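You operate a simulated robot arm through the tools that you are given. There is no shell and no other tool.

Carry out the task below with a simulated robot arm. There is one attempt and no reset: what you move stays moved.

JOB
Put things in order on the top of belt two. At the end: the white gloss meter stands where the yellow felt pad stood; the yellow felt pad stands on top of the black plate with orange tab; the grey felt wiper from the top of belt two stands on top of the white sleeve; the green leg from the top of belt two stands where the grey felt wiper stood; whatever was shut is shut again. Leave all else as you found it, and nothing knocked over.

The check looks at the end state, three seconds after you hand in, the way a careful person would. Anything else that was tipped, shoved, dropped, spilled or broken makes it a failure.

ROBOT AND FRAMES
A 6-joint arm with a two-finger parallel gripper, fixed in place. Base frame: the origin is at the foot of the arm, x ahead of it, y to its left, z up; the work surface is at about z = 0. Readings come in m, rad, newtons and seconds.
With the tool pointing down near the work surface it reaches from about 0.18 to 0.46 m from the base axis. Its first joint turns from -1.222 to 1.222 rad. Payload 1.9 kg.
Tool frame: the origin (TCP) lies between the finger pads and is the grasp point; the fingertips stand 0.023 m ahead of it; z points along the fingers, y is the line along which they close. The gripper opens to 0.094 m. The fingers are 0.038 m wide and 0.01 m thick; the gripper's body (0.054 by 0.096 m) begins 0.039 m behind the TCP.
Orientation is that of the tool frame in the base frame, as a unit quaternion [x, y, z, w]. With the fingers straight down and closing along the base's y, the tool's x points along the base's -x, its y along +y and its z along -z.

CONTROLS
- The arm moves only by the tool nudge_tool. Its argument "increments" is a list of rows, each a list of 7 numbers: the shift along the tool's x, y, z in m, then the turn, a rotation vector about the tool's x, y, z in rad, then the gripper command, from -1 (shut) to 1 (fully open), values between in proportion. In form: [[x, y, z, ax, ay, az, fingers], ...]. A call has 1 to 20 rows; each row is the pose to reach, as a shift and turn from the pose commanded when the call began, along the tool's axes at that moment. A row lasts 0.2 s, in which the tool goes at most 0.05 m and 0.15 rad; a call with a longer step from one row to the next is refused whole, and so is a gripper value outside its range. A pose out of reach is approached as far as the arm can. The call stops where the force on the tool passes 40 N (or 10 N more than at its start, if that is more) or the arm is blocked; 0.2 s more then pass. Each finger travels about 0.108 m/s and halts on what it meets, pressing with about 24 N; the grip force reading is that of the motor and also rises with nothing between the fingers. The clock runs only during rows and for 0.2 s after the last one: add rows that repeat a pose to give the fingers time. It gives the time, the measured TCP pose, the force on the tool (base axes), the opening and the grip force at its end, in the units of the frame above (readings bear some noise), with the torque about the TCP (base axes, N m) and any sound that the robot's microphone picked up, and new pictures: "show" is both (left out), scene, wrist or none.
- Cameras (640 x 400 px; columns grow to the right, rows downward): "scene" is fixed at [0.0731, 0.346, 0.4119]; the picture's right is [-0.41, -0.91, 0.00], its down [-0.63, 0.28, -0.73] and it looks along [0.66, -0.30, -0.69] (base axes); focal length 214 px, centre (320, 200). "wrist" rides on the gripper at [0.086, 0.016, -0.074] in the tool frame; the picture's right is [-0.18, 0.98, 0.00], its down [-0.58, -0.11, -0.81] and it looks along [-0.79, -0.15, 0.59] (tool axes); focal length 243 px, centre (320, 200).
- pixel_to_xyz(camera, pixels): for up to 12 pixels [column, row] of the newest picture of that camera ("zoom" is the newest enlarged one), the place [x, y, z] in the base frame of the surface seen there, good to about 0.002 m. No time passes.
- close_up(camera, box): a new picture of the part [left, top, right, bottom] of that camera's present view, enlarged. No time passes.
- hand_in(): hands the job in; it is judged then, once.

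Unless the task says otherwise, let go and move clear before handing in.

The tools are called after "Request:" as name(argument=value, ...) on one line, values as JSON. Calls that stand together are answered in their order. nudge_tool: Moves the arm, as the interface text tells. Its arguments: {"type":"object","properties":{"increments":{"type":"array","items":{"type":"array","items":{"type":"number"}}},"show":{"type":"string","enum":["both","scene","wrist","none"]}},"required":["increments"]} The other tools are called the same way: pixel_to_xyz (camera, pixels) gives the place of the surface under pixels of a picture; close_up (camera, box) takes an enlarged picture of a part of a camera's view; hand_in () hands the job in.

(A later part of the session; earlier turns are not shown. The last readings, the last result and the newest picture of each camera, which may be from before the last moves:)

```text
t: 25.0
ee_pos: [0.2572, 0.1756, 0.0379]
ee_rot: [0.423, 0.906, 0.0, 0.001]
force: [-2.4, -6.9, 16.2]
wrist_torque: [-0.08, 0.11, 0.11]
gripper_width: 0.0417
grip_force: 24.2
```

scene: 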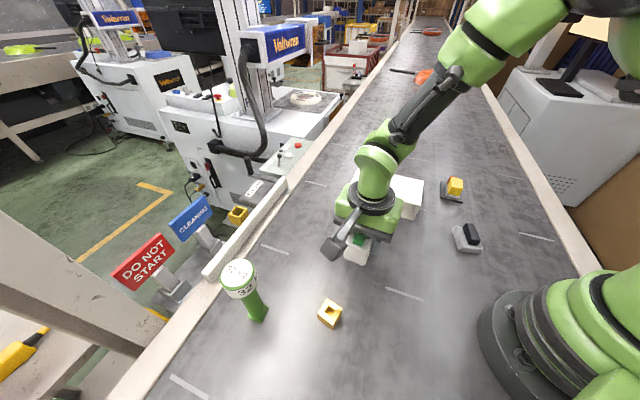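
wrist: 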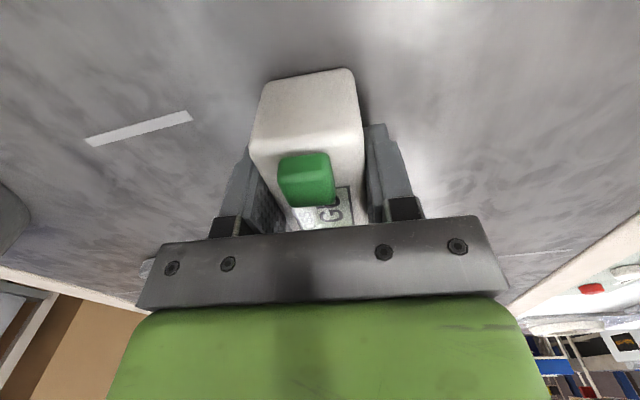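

The meter touched down firmly (16 N), so I'll back off just under a millimetre, open the fingers slowly, and lift away.

Request:
nudge_tool(increments=[[0, 0, -0.0008, 0, 0, 0, -1], [0, 0, -0.0008, 0, 0, 0, 0.0], [0, 0, -0.0008, 0, 0, 0, 0.3], [0, 0, -0.0008, 0, 0, 0, 0.4], [0, 0, -0.012, 0, 0, 0, 0.4], [0, 0, -0.04, 0, 0, 0, 0.4], [0, 0, -0.08, 0, 0, 0, 0.4], [0, 0, -0.12, 0, 0, 0, 0.4], [0, 0, -0.12, 0, 0, 0, 0.4]], show="both")

```text
t: 27.0
ee_pos: [0.2598, 0.1771, 0.1568]
ee_rot: [0.422, 0.907, -0.001, 0.0]
force: [-0.4, 0.8, 0.0]
wrist_torque: [0.0, 0.01, 0.01]
gripper_width: 0.0656
grip_force: 0.1
```

scene: 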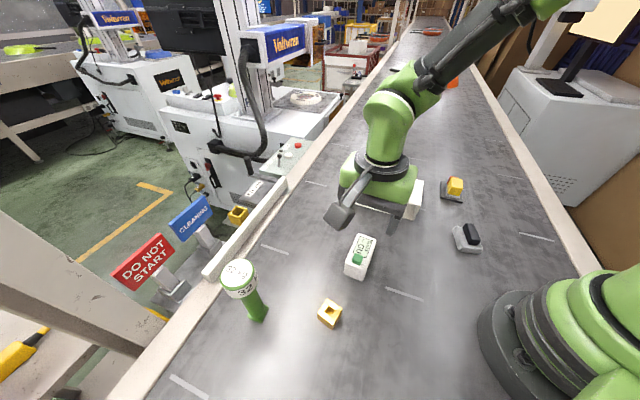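
wrist: 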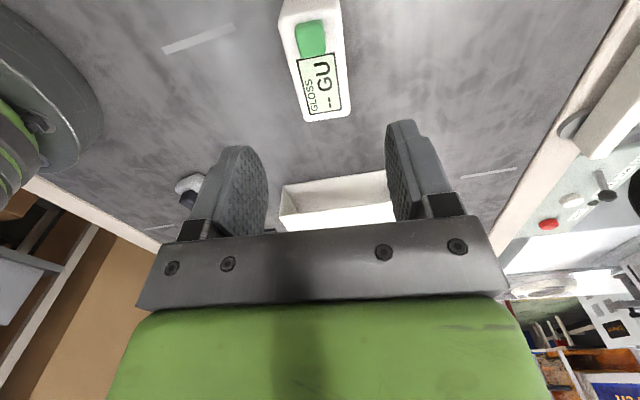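

The meter is standing upright on the pad's old spot. I'll verify its footprint centre from the scene camera.

Request:
close_up(camera="scene", box=[328, 228, 392, 288])

Request:
pixel_to_xyz(camera="scene", pixels=[[361, 236], [376, 240], [365, 266], [345.5, 262], [346, 273], [361, 279], [375, 252]])

```text
6.67 times, centred on (360, 258) of scene
```

zoom: 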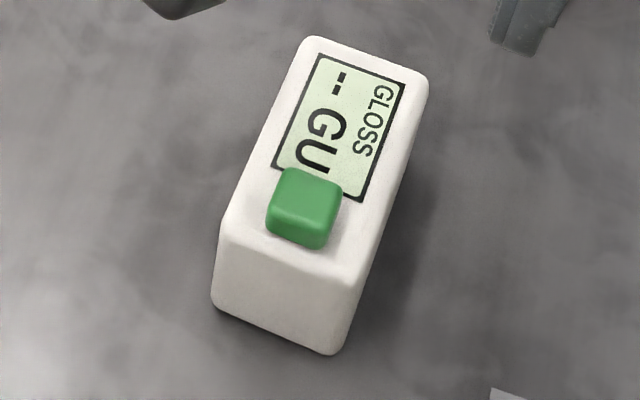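

```text
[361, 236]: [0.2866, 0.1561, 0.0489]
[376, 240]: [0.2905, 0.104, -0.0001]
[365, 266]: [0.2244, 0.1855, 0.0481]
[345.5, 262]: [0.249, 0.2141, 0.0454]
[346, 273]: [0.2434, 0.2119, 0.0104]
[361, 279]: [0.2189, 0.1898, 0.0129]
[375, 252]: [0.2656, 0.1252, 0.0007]
```

The meter stands upright with its display and button intact. I'll re-read the true corner pixels for its centre.

Request:
pixel_to_xyz(camera="scene", pixels=[[358.8, 235], [374.8, 241], [364.5, 269], [346.3, 261.8], [344.8, 272.6], [361.8, 279.8], [372, 254.5]])

Request:
pixel_to_xyz(camera="wrist", pixels=[[305, 118], [349, 112], [282, 25], [342, 15], [303, 108], [347, 90]])

```text
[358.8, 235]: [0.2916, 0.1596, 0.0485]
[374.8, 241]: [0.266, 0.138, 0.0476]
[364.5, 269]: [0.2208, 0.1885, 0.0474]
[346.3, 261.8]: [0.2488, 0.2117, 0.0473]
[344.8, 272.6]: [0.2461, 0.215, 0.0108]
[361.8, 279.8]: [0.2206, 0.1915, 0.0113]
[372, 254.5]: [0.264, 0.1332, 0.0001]
```

```text
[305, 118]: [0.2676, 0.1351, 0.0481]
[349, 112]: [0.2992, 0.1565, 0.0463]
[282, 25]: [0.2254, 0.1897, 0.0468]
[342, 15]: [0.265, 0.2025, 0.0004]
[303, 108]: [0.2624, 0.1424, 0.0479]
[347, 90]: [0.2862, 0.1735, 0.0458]
```

The meter's centre is within about 3 mm of the pad's old centre. The wiper is close to the robot base, so I'll check the base's outer surface for clearance with the wrist camera housing before going there.

Request:
pixel_to_xyz(camera="scene", pixels=[[490, 310], [480, 330], [500, 360], [520, 295], [540, 290], [560, 280], [600, 270], [530, 330], [560, 340], [590, 310], [485, 350], [510, 310]])

Request:
close_up(camera="scene", box=[400, 200, 640, 400])

```text
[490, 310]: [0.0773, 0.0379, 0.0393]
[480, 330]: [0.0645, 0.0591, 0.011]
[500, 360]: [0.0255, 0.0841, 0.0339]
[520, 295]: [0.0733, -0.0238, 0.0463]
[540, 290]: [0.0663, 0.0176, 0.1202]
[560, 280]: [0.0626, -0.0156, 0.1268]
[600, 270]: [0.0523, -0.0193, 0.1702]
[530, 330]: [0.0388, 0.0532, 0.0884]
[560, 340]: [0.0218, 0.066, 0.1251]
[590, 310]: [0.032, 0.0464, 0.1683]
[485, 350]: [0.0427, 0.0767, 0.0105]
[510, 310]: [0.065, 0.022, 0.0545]
```

```text
2.00 times, centred on (520, 300) of scene
```

zoom: 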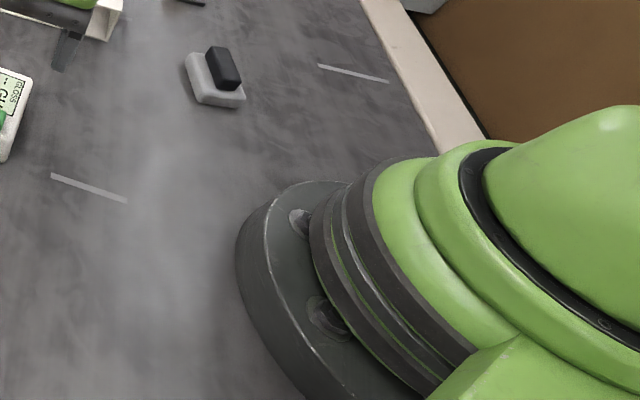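

The base is about 0.07–0.087 m in radius, and the camera housing would stay about 0.13 m from the axis, so it clears. I'll move above the wiper at z≈0.155 and turn the fingers across its short side.

Request:
nudge_tool(increments=[[-0.022, -0.0295, 0, 0, 0, -0.036, 0.4], [-0.0441, -0.0591, 0, 0, 0, -0.072, 0.4], [-0.0661, -0.0886, 0, 0, 0, -0.108, 0.4], [-0.0881, -0.1181, 0, 0, 0, -0.144, 0.4], [-0.1101, -0.1476, 0, 0, 0, -0.18, 0.4], [-0.1322, -0.1772, 0, 0, 0, -0.216, 0.4], [-0.1542, -0.2067, 0, 0, 0, -0.251, 0.4], [-0.1542, -0.2067, 0, 0, 0, -0.251, 0.4]], show="both")

```text
t: 28.8
ee_pos: [0.1982, -0.0765, 0.1569]
ee_rot: [0.305, 0.952, 0.0, 0.0]
force: [0.0, -1.0, -0.1]
wrist_torque: [0.03, 0.0, 0.03]
gripper_width: 0.0658
grip_force: 0.1
```

scene: 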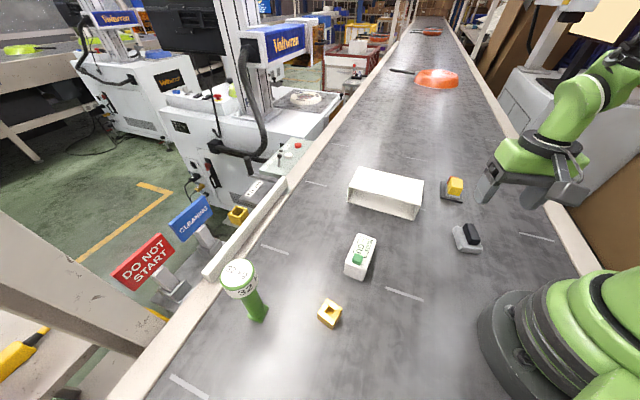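
wrist: 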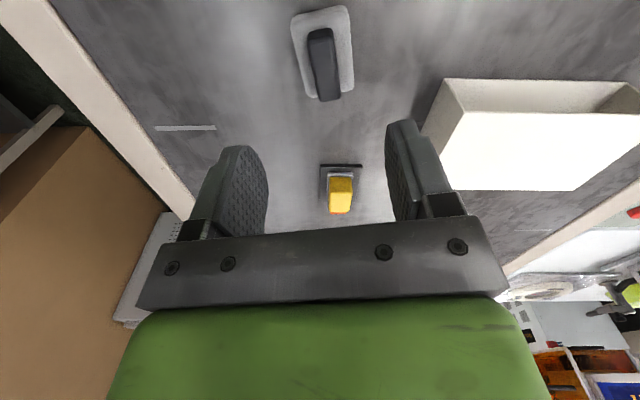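

The wiper shows at about (323,55) below the fingers. I'll zoom in and read its outline.

Request:
close_up(camera="wrist", box=[256, 0, 384, 110])

Request:
pixel_to_xyz(camera="wrist", pixels=[[292, 22], [298, 60], [305, 92], [347, 12], [350, 50], [352, 85], [318, 98], [311, 45], [331, 40], [318, 92], [337, 88], [325, 65]])

```text
3.64 times, centred on (320, 55) of wrist
```

zoom: 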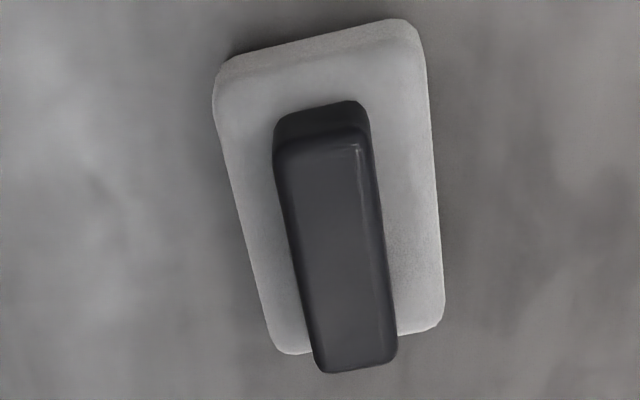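

```text
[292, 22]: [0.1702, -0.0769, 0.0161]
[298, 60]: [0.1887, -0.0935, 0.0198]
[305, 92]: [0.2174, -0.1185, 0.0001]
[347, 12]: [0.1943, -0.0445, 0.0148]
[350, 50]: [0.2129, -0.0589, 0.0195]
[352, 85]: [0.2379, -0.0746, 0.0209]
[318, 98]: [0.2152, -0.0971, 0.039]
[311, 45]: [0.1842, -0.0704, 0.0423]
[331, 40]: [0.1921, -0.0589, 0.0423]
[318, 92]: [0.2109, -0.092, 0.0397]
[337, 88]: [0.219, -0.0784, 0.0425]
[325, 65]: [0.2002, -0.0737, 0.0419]
```

The wiper's handle centre is about 4 mm ahead (tool -x) and 2.5 mm to tool +y, top z≈0.0425. I'll adjust and come down to z≈0.0515 so the fingertips straddle the black handle just above the felt block.

Request:
nudge_tool(increments=[[-0.004, 0.0025, 0.0, 0, 0, 0.0, 0.4], [-0.004, 0.0025, 0.03, 0, 0, 0.0, 0.4], [-0.004, 0.0025, 0.06, 0, 0, 0.0, 0.4], [-0.004, 0.0025, 0.085, 0, 0, 0.0, 0.4], [-0.004, 0.0025, 0.098, 0, 0, 0.0, 0.4], [-0.004, 0.0025, 0.1046, 0, 0, 0.0, 0.4], [-0.004, 0.0025, 0.1046, 0, 0, 0.0, 0.4]], show="both")

```text
t: 30.4
ee_pos: [0.2019, -0.0749, 0.0504]
ee_rot: [0.305, 0.952, -0.001, 0.0]
force: [-0.8, -0.1, -0.1]
wrist_torque: [-0.04, 0.0, -0.01]
gripper_width: 0.0661
grip_force: 0.1
```

scene: 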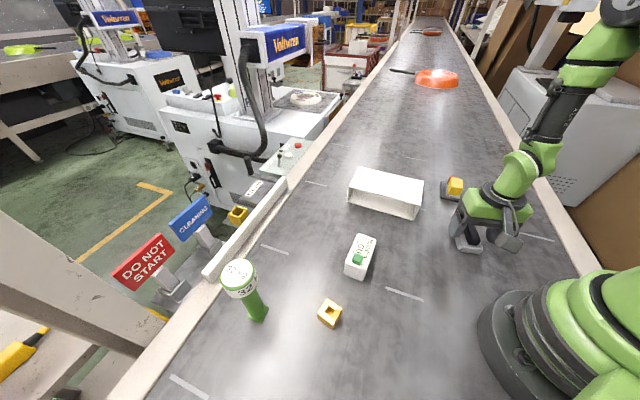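
wrist: 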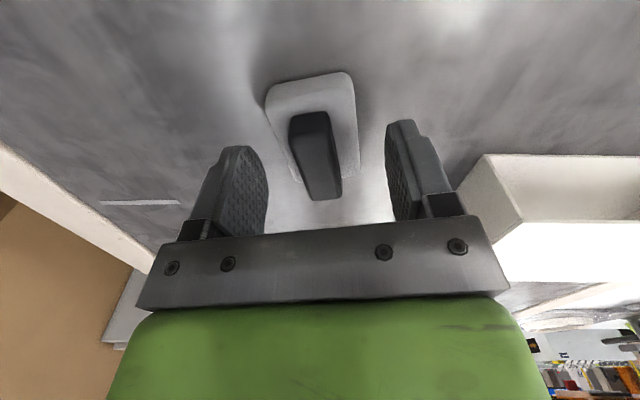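

The handle (columns 290–340) is centred between the fingers. Before closing I'll confirm the felt block's top height against the fingertip height of about 0.028.

Request:
pixel_to_xyz(camera="wrist", pixels=[[290, 105], [320, 98], [345, 110], [345, 150], [280, 115], [348, 90], [300, 150], [318, 160], [225, 148], [390, 122], [270, 92], [310, 75]])

Request:
close_up(camera="wrist", box=[220, 60, 420, 210])

Request:
close_up(camera="scene", box=[430, 200, 526, 260])

```text
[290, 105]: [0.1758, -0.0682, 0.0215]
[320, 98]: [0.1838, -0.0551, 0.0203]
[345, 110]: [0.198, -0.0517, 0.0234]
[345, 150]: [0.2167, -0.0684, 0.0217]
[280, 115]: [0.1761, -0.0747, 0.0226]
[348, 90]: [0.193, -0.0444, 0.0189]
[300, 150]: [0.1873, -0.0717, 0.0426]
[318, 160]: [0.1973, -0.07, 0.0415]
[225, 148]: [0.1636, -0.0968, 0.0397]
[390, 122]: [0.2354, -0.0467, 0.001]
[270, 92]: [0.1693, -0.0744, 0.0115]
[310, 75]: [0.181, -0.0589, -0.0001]
```

```text
2.67 times, centred on (320, 135) of wrist
```

zoom: 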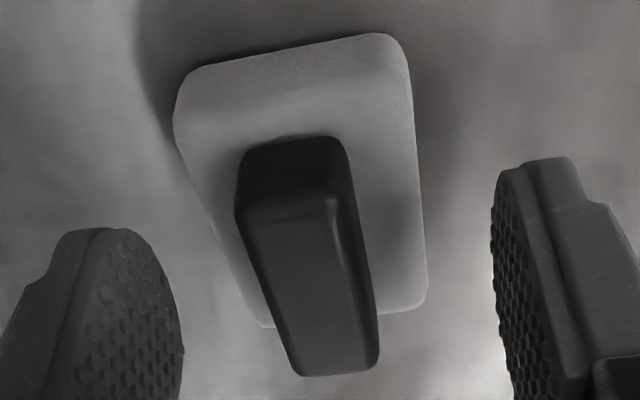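

```text
6.67 times, centred on (478, 230) of scene
```

zoom: 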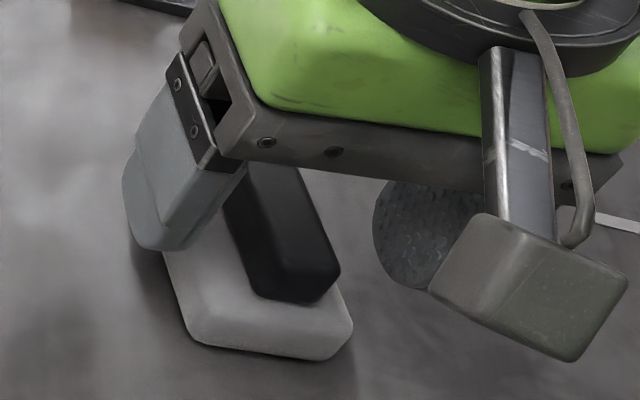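

The block top is at 0.0235 and the tips are about 4–5 mm above it, with the TCP centred on the handle. I'll lower 1.5 mm and close.

Request:
nudge_tool(increments=[[0, 0, 0.0015, 0, 0, 0, 0.2], [0, 0, 0.0015, 0, 0, 0, -0.2], [0, 0, 0.0015, 0, 0, 0, -0.6], [0, 0, 0.0015, 0, 0, 0, -1], [0, 0, 0.0015, 0, 0, 0, -1], [0, 0, 0.0015, 0, 0, 0, -1]], show="wrist")

```text
t: 31.8
ee_pos: [0.2035, -0.0752, 0.0491]
ee_rot: [0.306, 0.952, 0.0, 0.0]
force: [0.0, -0.3, 0.8]
wrist_torque: [-0.01, 0.02, 0.01]
gripper_width: 0.019
grip_force: 24.6
```

wrist: 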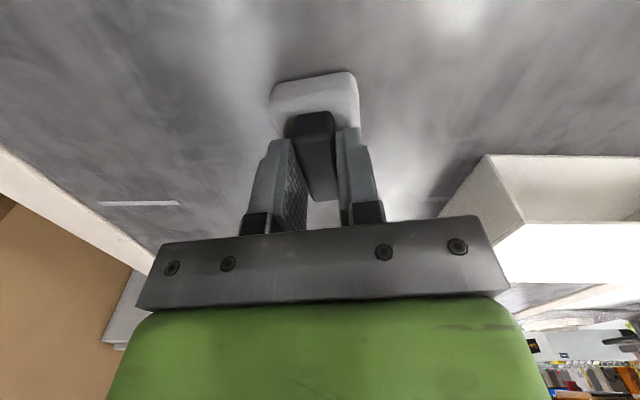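

The handle is gripped at 0.019 m with 24 N. I'll lift 12 cm, carry the wiper over the sleeve centre near (0.397,0.007), and check from there.

Request:
nudge_tool(increments=[[0, 0, -0.01, 0, 0, 0, -1], [0, 0, -0.035, 0, 0, 0, -1], [0, 0, -0.07, 0, 0, 0, -1], [0, 0, -0.1, 0, 0, 0, -1], [0, 0, -0.12, 0, 0, 0, -1], [-0.0183, 0.0299, -0.12, 0, 0, 0.035, -1], [-0.0367, 0.0599, -0.12, 0, 0, 0.07, -1], [-0.055, 0.0898, -0.12, 0, 0, 0.105, -1], [-0.0733, 0.1197, -0.12, 0, 0, 0.14, -1], [-0.0917, 0.1497, -0.12, 0, 0, 0.175, -1], [-0.11, 0.1796, -0.12, 0, 0, 0.21, -1], [-0.11, 0.1796, -0.12, 0, 0, 0.21, -1]], show="both")

```text
t: 34.4
ee_pos: [0.3978, 0.0076, 0.1679]
ee_rot: [0.405, 0.914, 0.0, 0.0]
force: [-0.5, 0.2, -0.8]
wrist_torque: [-0.01, -0.02, 0.0]
gripper_width: 0.0193
grip_force: 24.4
```

scene: 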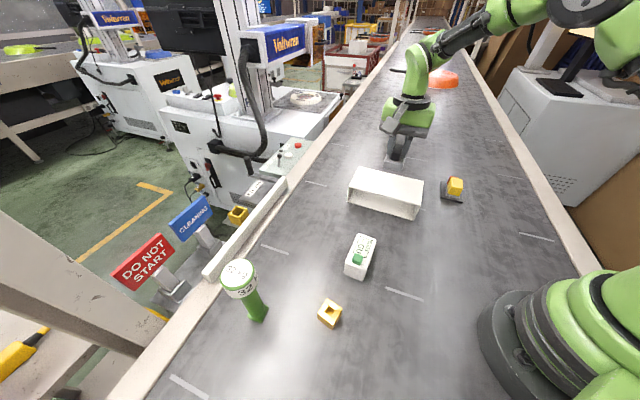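
wrist: 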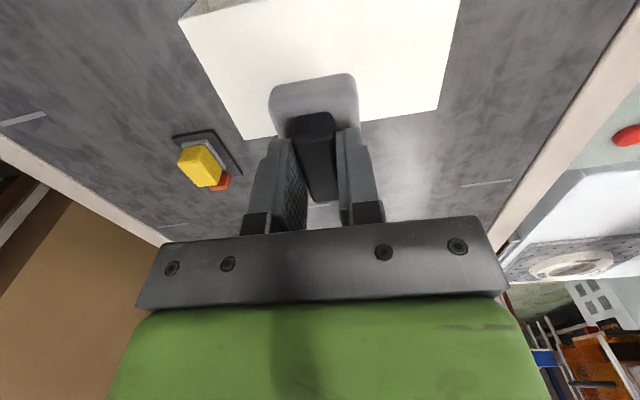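

The wiper hangs over the sleeve; I'll read the sleeve's top corners and height from this view to set the placement.

Request:
pixel_to_xyz(camera="wrist", pixels=[[188, 28], [247, 136], [436, 107], [455, 10], [230, 80], [400, 60], [275, 92], [352, 80], [318, 90], [250, 20]])

```text
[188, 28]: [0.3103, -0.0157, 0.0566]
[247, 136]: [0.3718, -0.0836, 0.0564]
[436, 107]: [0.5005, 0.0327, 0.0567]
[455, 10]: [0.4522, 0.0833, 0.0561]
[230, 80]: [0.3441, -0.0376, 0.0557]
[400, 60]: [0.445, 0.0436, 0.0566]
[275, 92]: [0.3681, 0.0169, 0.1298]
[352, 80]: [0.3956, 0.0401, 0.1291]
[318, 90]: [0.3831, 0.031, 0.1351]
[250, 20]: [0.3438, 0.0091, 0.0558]
```

The sleeve top is level at z≈0.0565, and the wiper's centre is near the sleeve's centre. I'll shift 4 mm and lower to about 3 mm above the sleeve.

Request:
nudge_tool(increments=[[-0.0027, 0.003, 0.01, 0, 0, 0, -1], [-0.0027, 0.003, 0.03, 0, 0, 0, -1], [-0.0027, 0.003, 0.047, 0, 0, 0, -1], [-0.0027, 0.003, 0.056, 0, 0, 0, -1], [-0.0027, 0.003, 0.06, 0, 0, 0, -1], [-0.0027, 0.003, 0.06, 0, 0, 0, -1]], show="both")

```text
t: 35.8
ee_pos: [0.4015, 0.0072, 0.1092]
ee_rot: [0.405, 0.914, 0.0, 0.0]
force: [0.2, 0.4, -0.5]
wrist_torque: [0.03, -0.02, 0.0]
gripper_width: 0.019
grip_force: 23.6
```

scene: 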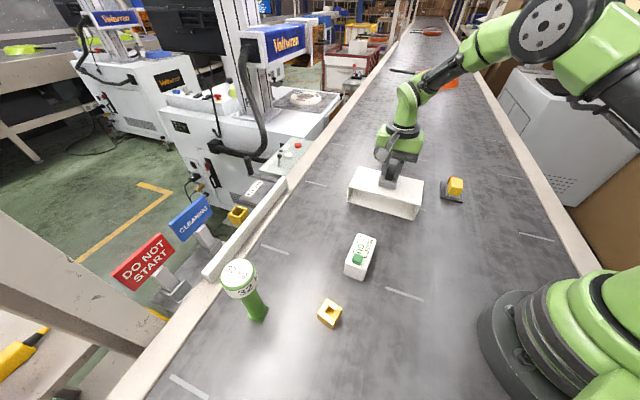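
wrist: 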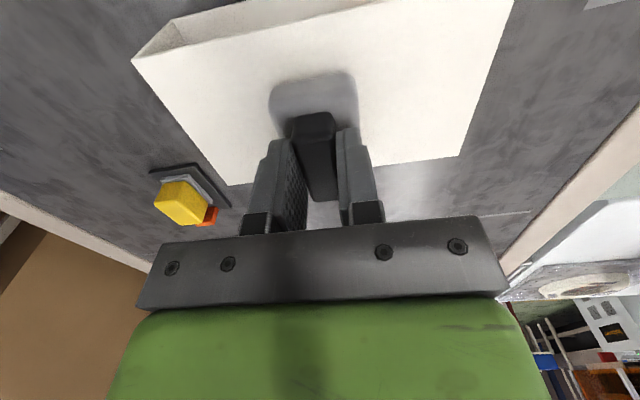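

The wiper is centred above the sleeve top with a few millimetres to go and no contact force. I'll step down gently until it touches.

Request:
nudge_tool(increments=[[0, 0, 0.001, 0, 0, 0, -1], [0, 0, 0.002, 0, 0, 0, -1], [0, 0, 0.002, 0, 0, 0, -1]], show="none")

Request:
nudge_tool(increments=[[0, 0, 0.0007, 0, 0, 0, -1], [0, 0, 0.0007, 0, 0, 0, -1]], show="none")

```text
t: 36.6
ee_pos: [0.4012, 0.0064, 0.1075]
ee_rot: [0.404, 0.915, 0.0, 0.0]
force: [-0.2, -0.1, 0.2]
wrist_torque: [0.03, -0.03, 0.01]
gripper_width: 0.0188
grip_force: 24.1
```

```text
t: 37.2
ee_pos: [0.4024, 0.0071, 0.1062]
ee_rot: [0.404, 0.915, 0.0, 0.001]
force: [-0.2, -0.4, 0.6]
wrist_torque: [0.03, -0.01, 0.01]
gripper_width: 0.019
grip_force: 23.7
```

Request:
nudge_tool(increments=[[0, 0, 0.0007, 0, 0, 0, -1], [0, 0, 0.0007, 0, 0, 0, -1]], show="none")

```text
t: 37.8
ee_pos: [0.4023, 0.0066, 0.1059]
ee_rot: [0.405, 0.915, 0.0, 0.0]
force: [0.1, 0.5, 0.5]
wrist_torque: [-0.01, 0.0, -0.04]
gripper_width: 0.0191
grip_force: 24.0
```

There is still no clear contact at a total descent of 63.4 mm. I'll step another 0.7 mm.

Request:
nudge_tool(increments=[[0, 0, 0.0007, 0, 0, 0, -1], [0, 0, 0.0007, 0, 0, 0, -1]], show="wrist")

```text
t: 38.4
ee_pos: [0.4014, 0.0071, 0.1051]
ee_rot: [0.404, 0.915, 0.001, 0.001]
force: [-3.0, -0.8, 13.7]
wrist_torque: [0.0, 0.11, 0.0]
gripper_width: 0.0188
grip_force: 24.1
```

wrist: 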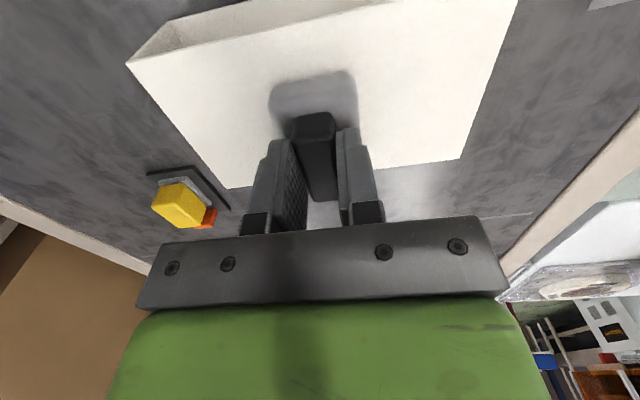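

The wiper has touched the sleeve (13.7 N). I'll back off half a millimetre, open the fingers and rise clear.

Request:
nudge_tool(increments=[[0, 0, -0.0005, 0, 0, 0, -1], [0, 0, -0.0005, 0, 0, 0, -0.4], [0, 0, -0.0005, 0, 0, 0, 0.0], [0, 0, -0.0005, 0, 0, 0, 0.2], [0, 0, -0.012, 0, 0, 0, 0.2], [0, 0, -0.04, 0, 0, 0, 0.2], [0, 0, -0.08, 0, 0, 0, 0.4], [0, 0, -0.1, 0, 0, 0, 0.4], [0, 0, -0.1, 0, 0, 0, 0.4]], show="both")

```text
t: 40.4
ee_pos: [0.4009, 0.0083, 0.2047]
ee_rot: [0.404, 0.915, -0.001, 0.0]
force: [-0.1, -0.2, 0.0]
wrist_torque: [0.0, -0.02, 0.0]
gripper_width: 0.066
grip_force: 0.2
```

scene: 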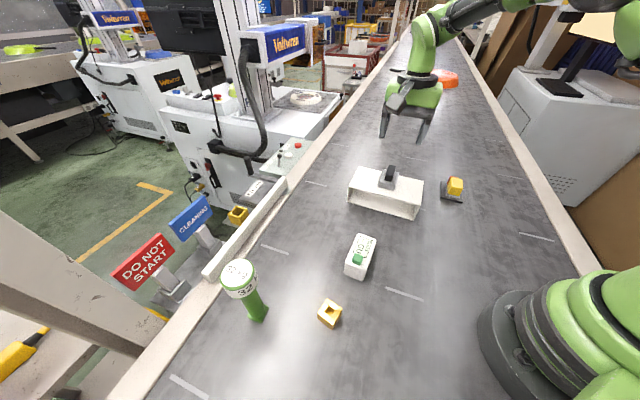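
wrist: 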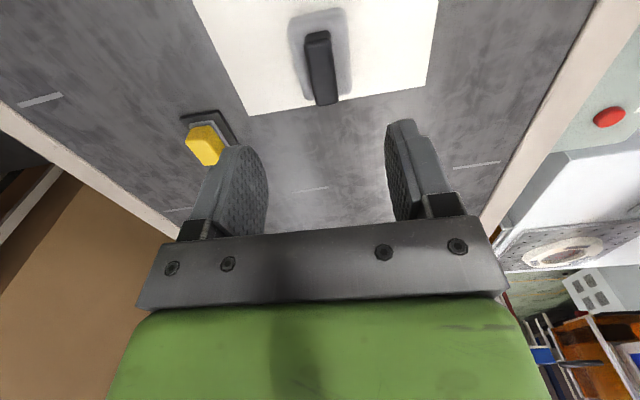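

The grey wiper now stands on the white sleeve. Next is the green leg at about (0.243,0.388), near the reach limit, so I'll first go to an inboard viewing point at (0.20,0.30,0.225) and turn the tool to about -20°.

Request:
nudge_tool(increments=[[0.0351, 0.0048, -0.005, 0, 0, -0.048, 0.6], [0.0703, 0.0097, -0.01, 0, 0, -0.096, 0.6], [0.1054, 0.0145, -0.015, 0, 0, -0.144, 0.6], [0.1405, 0.0193, -0.02, 0, 0, -0.193, 0.6], [0.1757, 0.0242, -0.02, 0, 0, -0.241, 0.6], [0.2108, 0.029, -0.02, 0, 0, -0.289, 0.6], [0.2459, 0.0338, -0.02, 0, 0, -0.337, 0.6], [0.281, 0.0386, -0.02, 0, 0, -0.386, 0.6], [0.3162, 0.0435, -0.02, 0, 0, -0.434, 0.6], [0.3513, 0.0483, -0.02, 0, 0, -0.482, 0.6], [0.3513, 0.0483, -0.02, 0, 0, -0.482, 0.6]], show="both")

```text
t: 42.8
ee_pos: [0.1986, 0.2984, 0.2237]
ee_rot: [0.174, 0.985, -0.001, 0.001]
force: [0.0, 0.4, -0.6]
wrist_torque: [0.0, -0.03, -0.01]
gripper_width: 0.0751
grip_force: 0.0
```

scene: 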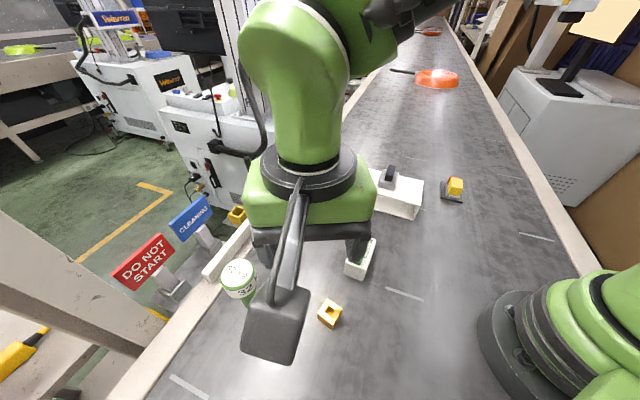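
wrist: 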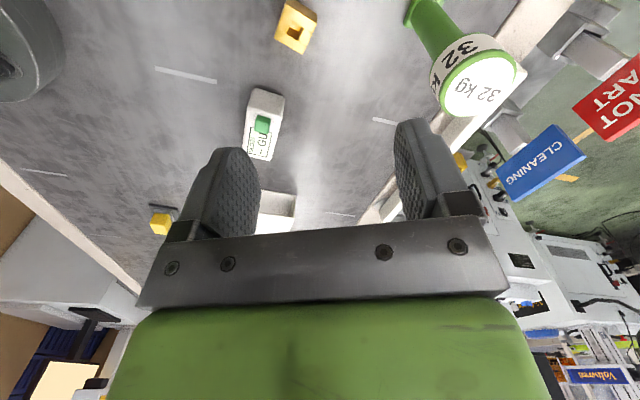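

The leg's head is at the upper right of the wrist picture, with signs and the belt rail beyond it. I'll measure the head, the rail, the bar and the signs for clearances.

Request:
pixel_to_xyz(camera="wrist", pixels=[[478, 86], [440, 75], [515, 85], [480, 116], [480, 56], [435, 75], [432, 90], [430, 25], [410, 12], [590, 50], [540, 160], [600, 100]])

Request:
pixel_to_xyz(camera="scene", pixels=[[143, 262], [190, 218], [170, 285], [220, 270], [215, 260], [205, 240], [239, 262], [230, 290]])

Request:
close_up(camera="wrist", box=[390, 0, 550, 130])

```text
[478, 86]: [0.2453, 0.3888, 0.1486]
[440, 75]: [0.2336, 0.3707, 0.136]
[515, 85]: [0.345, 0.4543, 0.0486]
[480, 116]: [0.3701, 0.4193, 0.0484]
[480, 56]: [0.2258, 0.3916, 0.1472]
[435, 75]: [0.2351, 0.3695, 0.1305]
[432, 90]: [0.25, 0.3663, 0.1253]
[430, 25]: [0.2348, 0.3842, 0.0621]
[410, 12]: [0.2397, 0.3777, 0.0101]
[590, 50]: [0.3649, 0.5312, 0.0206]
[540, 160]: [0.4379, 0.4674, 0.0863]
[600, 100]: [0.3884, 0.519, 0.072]
```

```text
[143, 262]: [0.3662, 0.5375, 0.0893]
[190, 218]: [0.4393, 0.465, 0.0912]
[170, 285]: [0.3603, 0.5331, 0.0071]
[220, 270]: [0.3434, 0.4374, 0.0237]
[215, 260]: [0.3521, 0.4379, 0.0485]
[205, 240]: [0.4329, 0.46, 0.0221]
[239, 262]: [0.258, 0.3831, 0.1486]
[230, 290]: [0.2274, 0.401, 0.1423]
```

```text
3.08 times, centred on (470, 65) of wrist
```

zoom: 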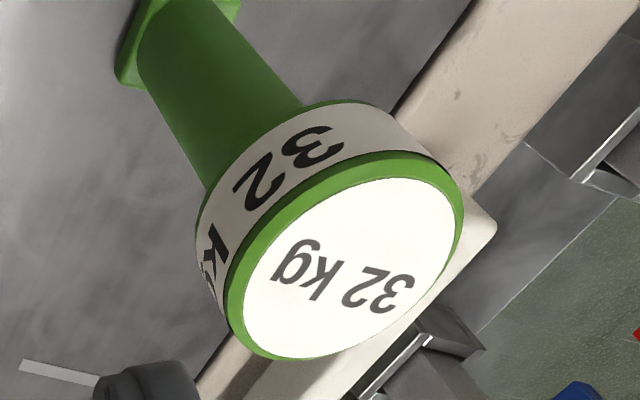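

The signs are at least 19 cm from the leg, so only the low bar (z≤0.05) is near. I'll refine the head's centre and diameter using its rim.

Request:
pixel_to_xyz(camera="zoom", pixels=[[233, 300], [458, 205], [385, 158], [292, 354], [345, 257], [250, 235], [430, 295], [205, 230], [230, 330], [330, 105], [180, 130], [125, 75]])

Request:
pixel_to_xyz(camera="scene", pixels=[[237.4, 275], [222, 273], [253, 270], [240, 259.5], [236, 290], [226, 264], [250, 284]])

```text
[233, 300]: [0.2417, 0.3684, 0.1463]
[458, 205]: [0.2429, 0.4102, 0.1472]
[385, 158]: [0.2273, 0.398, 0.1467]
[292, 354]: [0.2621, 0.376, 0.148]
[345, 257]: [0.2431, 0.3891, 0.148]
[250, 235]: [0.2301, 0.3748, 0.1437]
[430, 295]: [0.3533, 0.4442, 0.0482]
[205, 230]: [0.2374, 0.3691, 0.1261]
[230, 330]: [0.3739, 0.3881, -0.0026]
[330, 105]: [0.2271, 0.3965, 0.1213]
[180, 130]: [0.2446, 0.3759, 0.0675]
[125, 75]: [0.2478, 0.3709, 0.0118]
```

```text
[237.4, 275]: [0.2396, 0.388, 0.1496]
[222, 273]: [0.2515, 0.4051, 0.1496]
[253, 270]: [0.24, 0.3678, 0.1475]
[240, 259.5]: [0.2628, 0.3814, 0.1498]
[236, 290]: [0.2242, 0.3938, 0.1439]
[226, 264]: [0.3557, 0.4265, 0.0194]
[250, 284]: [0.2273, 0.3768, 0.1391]
```

The head's centre is (0.2435,0.388), diameter about 0.042, from z≈0.12 to 0.149. I'll move above it at z≈0.195 (tips at 0.172) and check that the arm really reaches there with the tool vertical.

Request:
nudge_tool(increments=[[-0.0023, 0.0197, 0.006, 0, 0, 0, 0.8], [-0.0046, 0.0394, 0.012, 0, 0, 0, 0.8], [-0.0069, 0.0592, 0.018, 0, 0, 0, 0.8], [-0.0092, 0.0789, 0.024, 0, 0, 0, 0.8], [-0.0115, 0.0986, 0.028, 0, 0, 0, 0.8], [-0.0115, 0.0986, 0.028, 0, 0, 0, 0.8]], show="both")

```text
t: 44.2
ee_pos: [0.2426, 0.3844, 0.1956]
ee_rot: [0.175, 0.985, -0.001, 0.0]
force: [-0.3, 0.2, 0.3]
wrist_torque: [-0.01, -0.03, -0.01]
gripper_width: 0.0845
grip_force: 0.1
out of reach, approached as far as the arm can: row 5, 6
```

scene: 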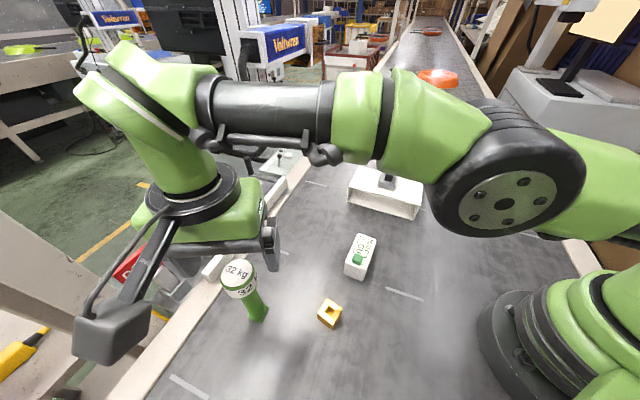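
wrist: 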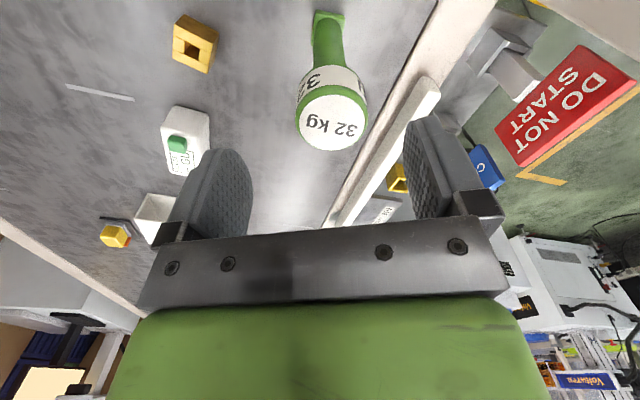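

The arm stopped about 4 mm short at (0.2426,0.3844), and the head appears at (331,115) rather than (320,121). I'll measure the head from here to quantify the offset.

Request:
close_up(camera="wrist", box=[270, 50, 398, 160])

Request:
pixel_to_xyz(camera="wrist", pixels=[[331, 117], [299, 122], [364, 111], [328, 90], [334, 146], [303, 110], [362, 125]])

```text
3.64 times, centred on (334, 105) of wrist
```

zoom: 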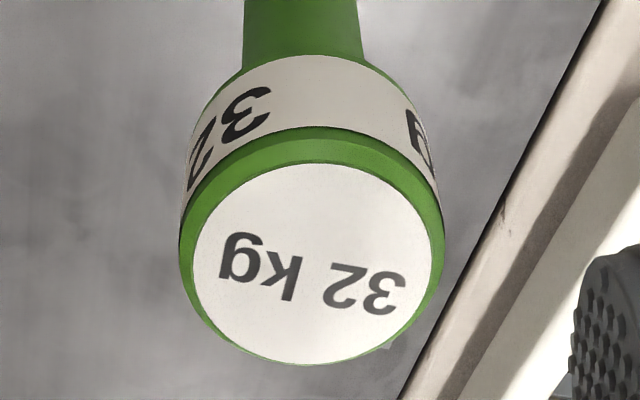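

```text
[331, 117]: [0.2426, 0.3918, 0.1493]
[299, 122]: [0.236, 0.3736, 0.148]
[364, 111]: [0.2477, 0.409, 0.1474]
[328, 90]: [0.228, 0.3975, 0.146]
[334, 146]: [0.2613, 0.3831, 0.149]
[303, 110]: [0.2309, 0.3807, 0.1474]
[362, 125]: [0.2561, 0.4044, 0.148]
```

The head is centred at about (0.243,0.389–0.391), so I need about 5 mm more outward reach. I'll descend with the fingers wide (they clear the head by 15 mm) and see whether reach improves lower down.

Request:
nudge_tool(increments=[[0.0, 0.0, 0.012, 0, 0, 0, 1], [0.0, 0.0, 0.024, 0, 0, 0, 1], [0.0, 0.001, 0.036, 0, 0, 0, 1], [0.0, 0.001, 0.045, 0, 0, 0, 1], [0.0, 0.001, 0.045, 0, 0, 0, 1]], show="both")

```text
t: 45.4
ee_pos: [0.2417, 0.3861, 0.1511]
ee_rot: [0.174, 0.985, 0.0, 0.0]
force: [-0.5, 0.2, -0.1]
wrist_torque: [0.0, -0.04, 0.01]
gripper_width: 0.0939
grip_force: 0.0
```

scene: 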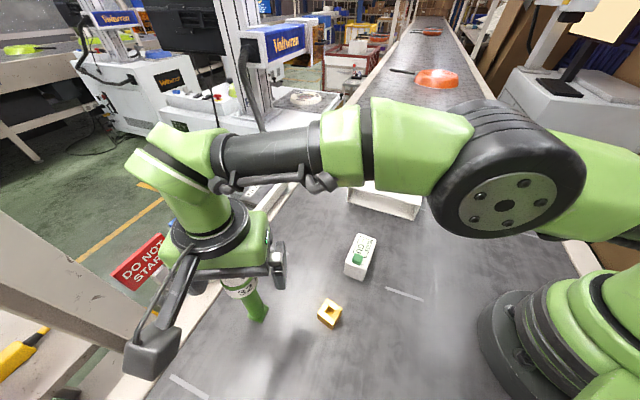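
wrist: 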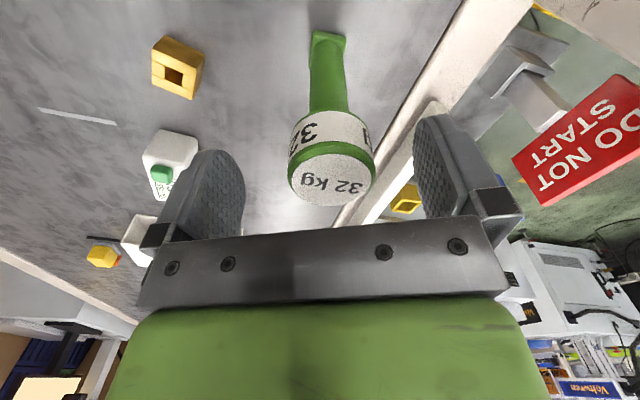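

No reach warning at z=0.151, and the head (columns 289–376) sits between the open fingers but still about 5 mm toward tool +y. I'll nudge 5 mm outward and 8 mm down.

Request:
nudge_tool(increments=[[0.001, 0.0025, 0.004, 0, 0, 0, 1], [0.002, 0.005, 0.008, 0, 0, 0, 1], [0.002, 0.005, 0.008, 0, 0, 0, 1]], show="wrist")

Request:
pixel_to_xyz(camera="wrist", pixels=[[332, 180], [291, 180], [374, 170], [330, 145], [336, 203], [300, 152], [290, 165], [375, 155]])

```text
t: 46.2
ee_pos: [0.2415, 0.3915, 0.1433]
ee_rot: [0.174, 0.985, -0.001, 0.0]
force: [0.3, -0.1, 0.1]
wrist_torque: [0.03, 0.02, -0.05]
gripper_width: 0.0942
grip_force: 0.1
```

wrist: 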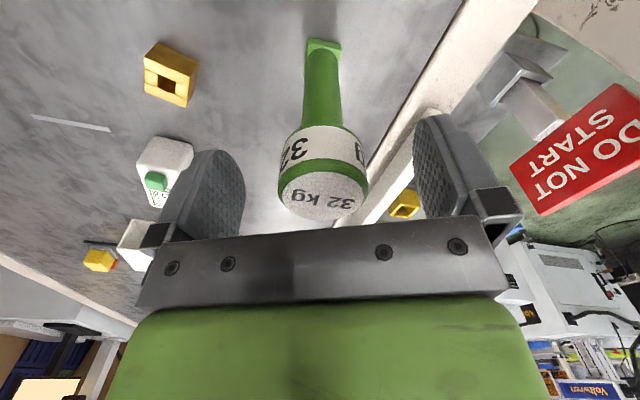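

```text
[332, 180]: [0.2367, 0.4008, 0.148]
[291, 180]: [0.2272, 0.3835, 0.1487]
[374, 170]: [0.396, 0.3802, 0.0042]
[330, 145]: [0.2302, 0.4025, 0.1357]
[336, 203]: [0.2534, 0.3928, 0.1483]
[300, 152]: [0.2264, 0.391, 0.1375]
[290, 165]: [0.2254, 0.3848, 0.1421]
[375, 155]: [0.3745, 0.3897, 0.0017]
```

Now the TCP is at (0.2415,0.3915,0.143) with no reach warning, and the head disc is centred at about (322,190), matching the TCP projection. I'll confirm with rim points before closing.

Request:
pixel_to_xyz(camera="wrist", pixels=[[280, 190], [366, 183], [322, 166], [326, 217], [323, 192], [325, 80], [340, 45], [308, 45]])

Request:
close_up(camera="wrist", box=[220, 20, 440, 230])

Request:
close_up(camera="scene", box=[120, 180, 312, 340])

```text
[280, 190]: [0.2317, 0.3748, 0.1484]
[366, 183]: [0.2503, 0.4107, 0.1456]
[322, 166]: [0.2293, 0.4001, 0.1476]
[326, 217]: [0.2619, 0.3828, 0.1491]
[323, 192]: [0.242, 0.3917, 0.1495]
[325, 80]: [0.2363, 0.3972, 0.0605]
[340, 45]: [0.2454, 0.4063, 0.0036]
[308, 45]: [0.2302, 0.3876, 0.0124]
```

```text
1.90 times, centred on (330, 125) of wrist
```

zoom: 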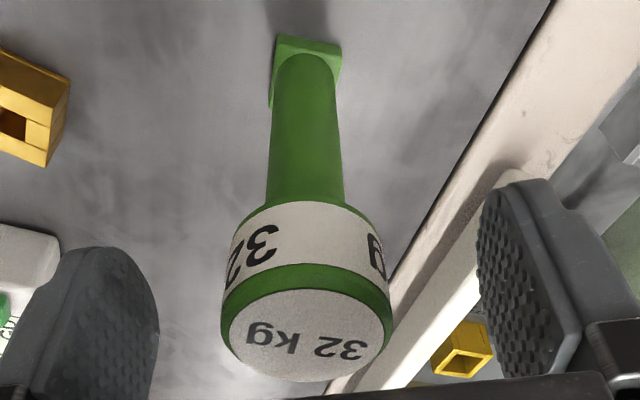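

```text
2.50 times, centred on (216, 260) of scene
```

zoom: 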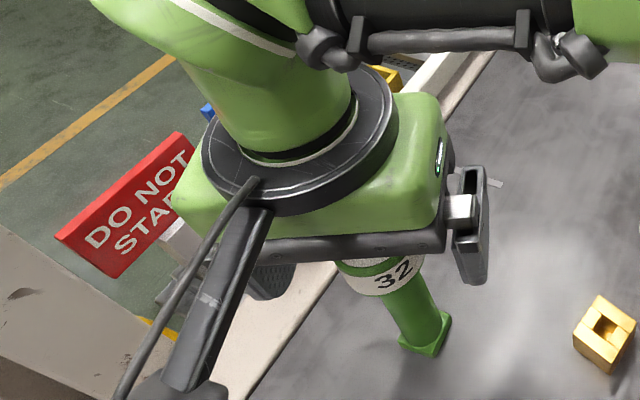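

The head's centre reads (0.242,0.392), matching the TCP, and the fingers straddle it evenly. I'll lower 2 mm and close on the head.

Request:
nudge_tool(increments=[[0, 0, 0.002, 0, 0, 0, 0.6], [0, 0, 0.002, 0, 0, 0, 0.2], [0, 0, 0.002, 0, 0, 0, 0.05], [0, 0, 0.002, 0, 0, 0, -0.1], [0, 0, 0.002, 0, 0, 0, -0.5], [0, 0, 0.002, 0, 0, 0, -1], [0, 0, 0.002, 0, 0, 0, -1]], show="both")

```text
t: 47.8
ee_pos: [0.2404, 0.3906, 0.1416]
ee_rot: [0.174, 0.985, 0.001, 0.0]
force: [-0.3, -2.2, 0.3]
wrist_torque: [0.02, -0.01, 0.01]
gripper_width: 0.0436
grip_force: 24.0
```

scene: 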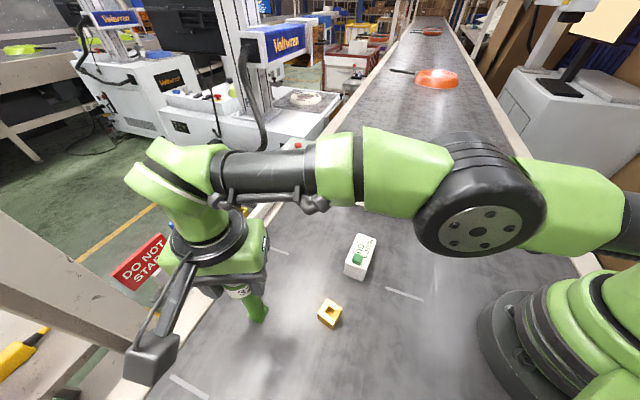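
wrist: 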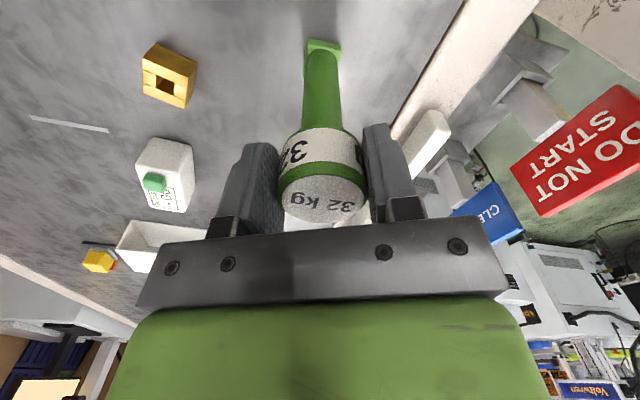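

The head is gripped at 0.0436 m with 24 N and little side force. I'll lift just 12 mm first to check the weight and that it doesn't slip.

Request:
nudge_tool(increments=[[0, 0, -0.003, 0, 0, 0, -1], [0, 0, -0.007, 0, 0, 0, -1], [0, 0, -0.012, 0, 0, 0, -1], [0, 0, -0.012, 0, 0, 0, -1]], show="both")

```text
t: 48.8
ee_pos: [0.2421, 0.3916, 0.1533]
ee_rot: [0.175, 0.985, 0.0, -0.001]
force: [0.6, -0.2, -7.1]
wrist_torque: [0.01, 0.05, 0.0]
gripper_width: 0.0438
grip_force: 24.0
```

scene: 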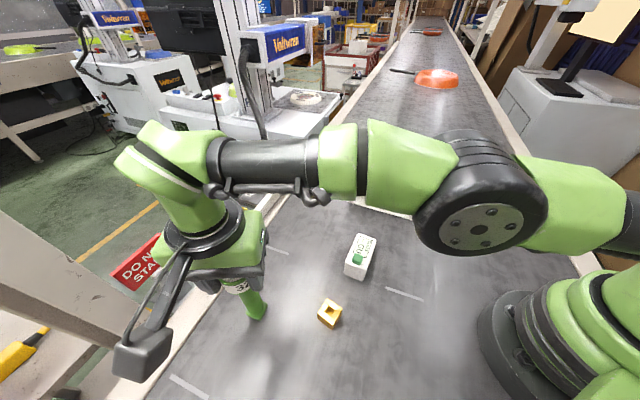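
wrist: 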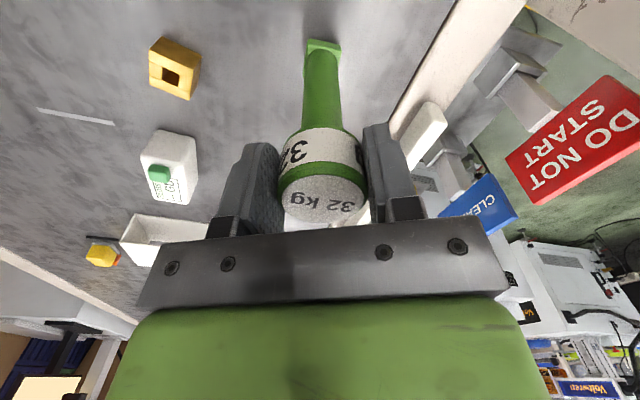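

The leg lifts cleanly, weighing about 7 N with the grip width unchanged. I'll raise it while drawing inward so its foot clears the yellow block and the gloss meter.

Request:
nudge_tool(increments=[[-0.0021, -0.0077, -0.012, 0, 0, 0, -1], [-0.0042, -0.0155, -0.027, 0, 0, 0, -1], [-0.0068, -0.0251, -0.045, 0, 0, 0, -1], [-0.0094, -0.0348, -0.062, 0, 0, 0, -1], [-0.012, -0.0444, -0.08, 0, 0, 0, -1], [-0.012, -0.0444, -0.08, 0, 0, 0, -1]], show="both")

```text
t: 50.2
ee_pos: [0.2381, 0.3446, 0.2321]
ee_rot: [0.174, 0.985, 0.0, 0.0]
force: [-0.4, 0.3, -8.4]
wrist_torque: [0.03, 0.04, 0.02]
gripper_width: 0.0439
grip_force: 24.2
```

scene: 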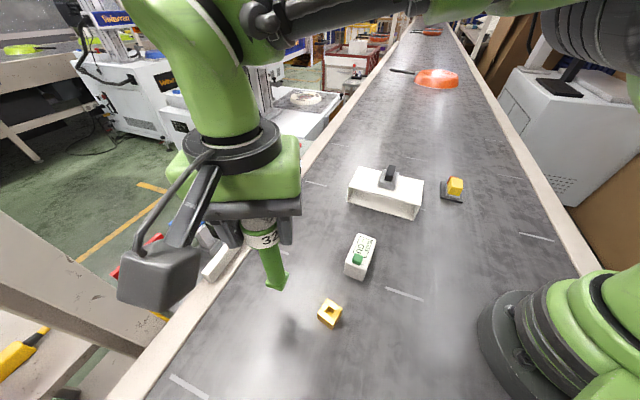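
wrist: 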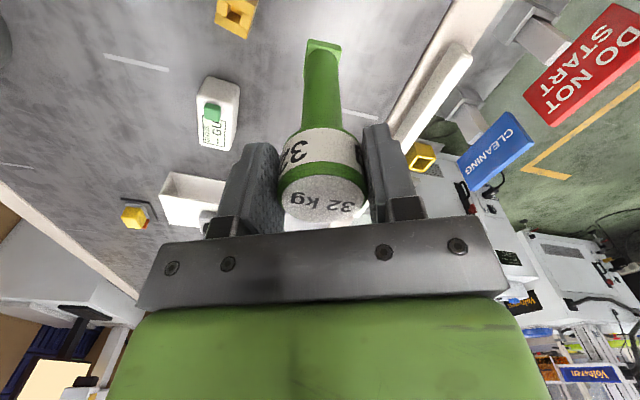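

The leg hangs straight with its foot about 9 cm up. I'll carry it across, passing above the gloss meter, and lower gradually once past it toward (0.202,-0.075).

Request:
nudge_tool(increments=[[-0.0078, -0.0291, 0, 0, 0, 0, -1], [-0.0157, -0.0581, 0, 0, 0, 0, -1], [-0.0235, -0.0872, 0, 0, 0, 0, -1], [-0.0313, -0.1162, 0, 0, 0, 0, -1], [-0.0391, -0.1453, 0, 0, 0, 0, -1], [-0.047, -0.1743, 0, 0, 0, 0, -1], [-0.0548, -0.2034, 0, 0, 0, 0, -1], [-0.0626, -0.2325, 0, 0, 0, 0, -1], [-0.0705, -0.2615, 0.008, 0, 0, 0, -1], [-0.0783, -0.2906, 0.018, 0, 0, 0, -1], [-0.0861, -0.3196, 0.028, 0, 0, 0, -1], [-0.0939, -0.3487, 0.038, 0, 0, 0, -1], [-0.1018, -0.3777, 0.048, 0, 0, 0, -1], [-0.1096, -0.4068, 0.058, 0, 0, 0, -1], [-0.1096, -0.4068, 0.058, 0, 0, 0, -1]], show="both")

```text
t: 53.4
ee_pos: [0.2023, -0.0755, 0.1736]
ee_rot: [0.174, 0.985, 0.0, -0.001]
force: [0.2, 0.2, -7.9]
wrist_torque: [0.01, 0.02, -0.01]
gripper_width: 0.0436
grip_force: 24.2
```

scene: 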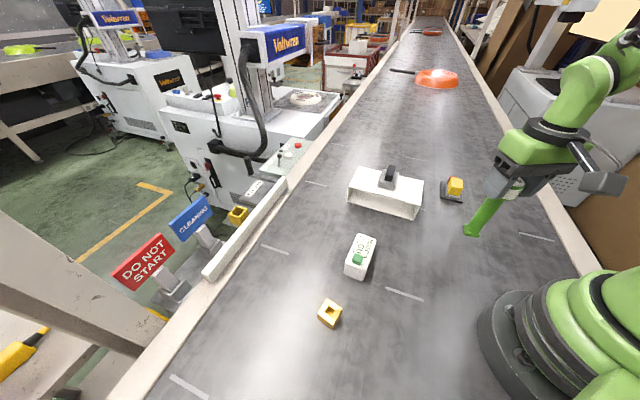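
wrist: 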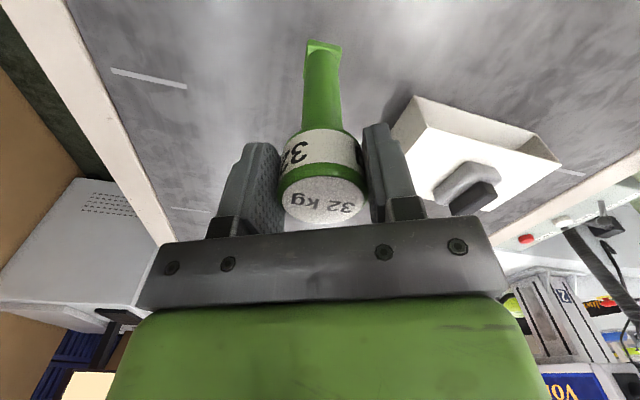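

The leg is over the wiper's old spot with TCP at (0.2023,-0.0755,0.174). I'll verify where its foot and head are, to confirm it hangs vertically and how far it is from the belt.

Request:
pixel_to_xyz(camera="wrist", pixels=[[308, 42], [341, 46], [309, 50], [338, 53], [323, 90], [323, 192], [280, 190], [366, 184]])

Request:
close_up(camera="scene", box=[440, 160, 536, 240])

Request:
pixel_to_xyz(camera="scene", pixels=[[472, 233], [465, 230], [478, 236], [483, 215], [476, 222], [500, 185]])

```text
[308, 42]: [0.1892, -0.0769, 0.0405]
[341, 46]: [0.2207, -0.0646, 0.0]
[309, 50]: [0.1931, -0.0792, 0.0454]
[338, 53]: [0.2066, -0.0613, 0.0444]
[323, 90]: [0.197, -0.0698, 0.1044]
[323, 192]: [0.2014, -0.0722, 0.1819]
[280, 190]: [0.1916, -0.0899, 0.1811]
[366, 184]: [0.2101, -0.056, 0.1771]
```

```text
5.00 times, centred on (488, 200) of scene
```

zoom: 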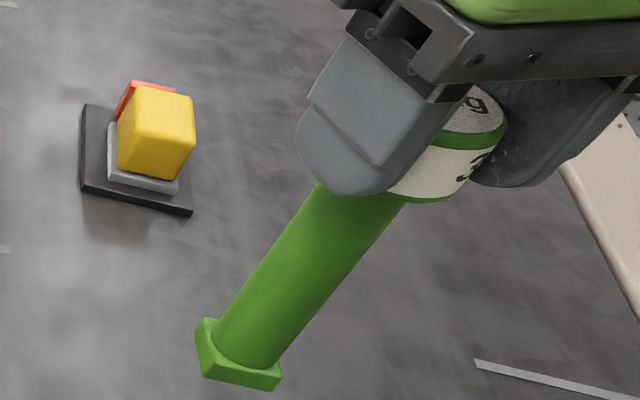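

```text
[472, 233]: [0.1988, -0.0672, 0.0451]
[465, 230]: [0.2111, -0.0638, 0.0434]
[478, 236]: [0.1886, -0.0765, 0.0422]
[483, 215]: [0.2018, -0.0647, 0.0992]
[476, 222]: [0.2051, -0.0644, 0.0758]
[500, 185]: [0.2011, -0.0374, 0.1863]
```

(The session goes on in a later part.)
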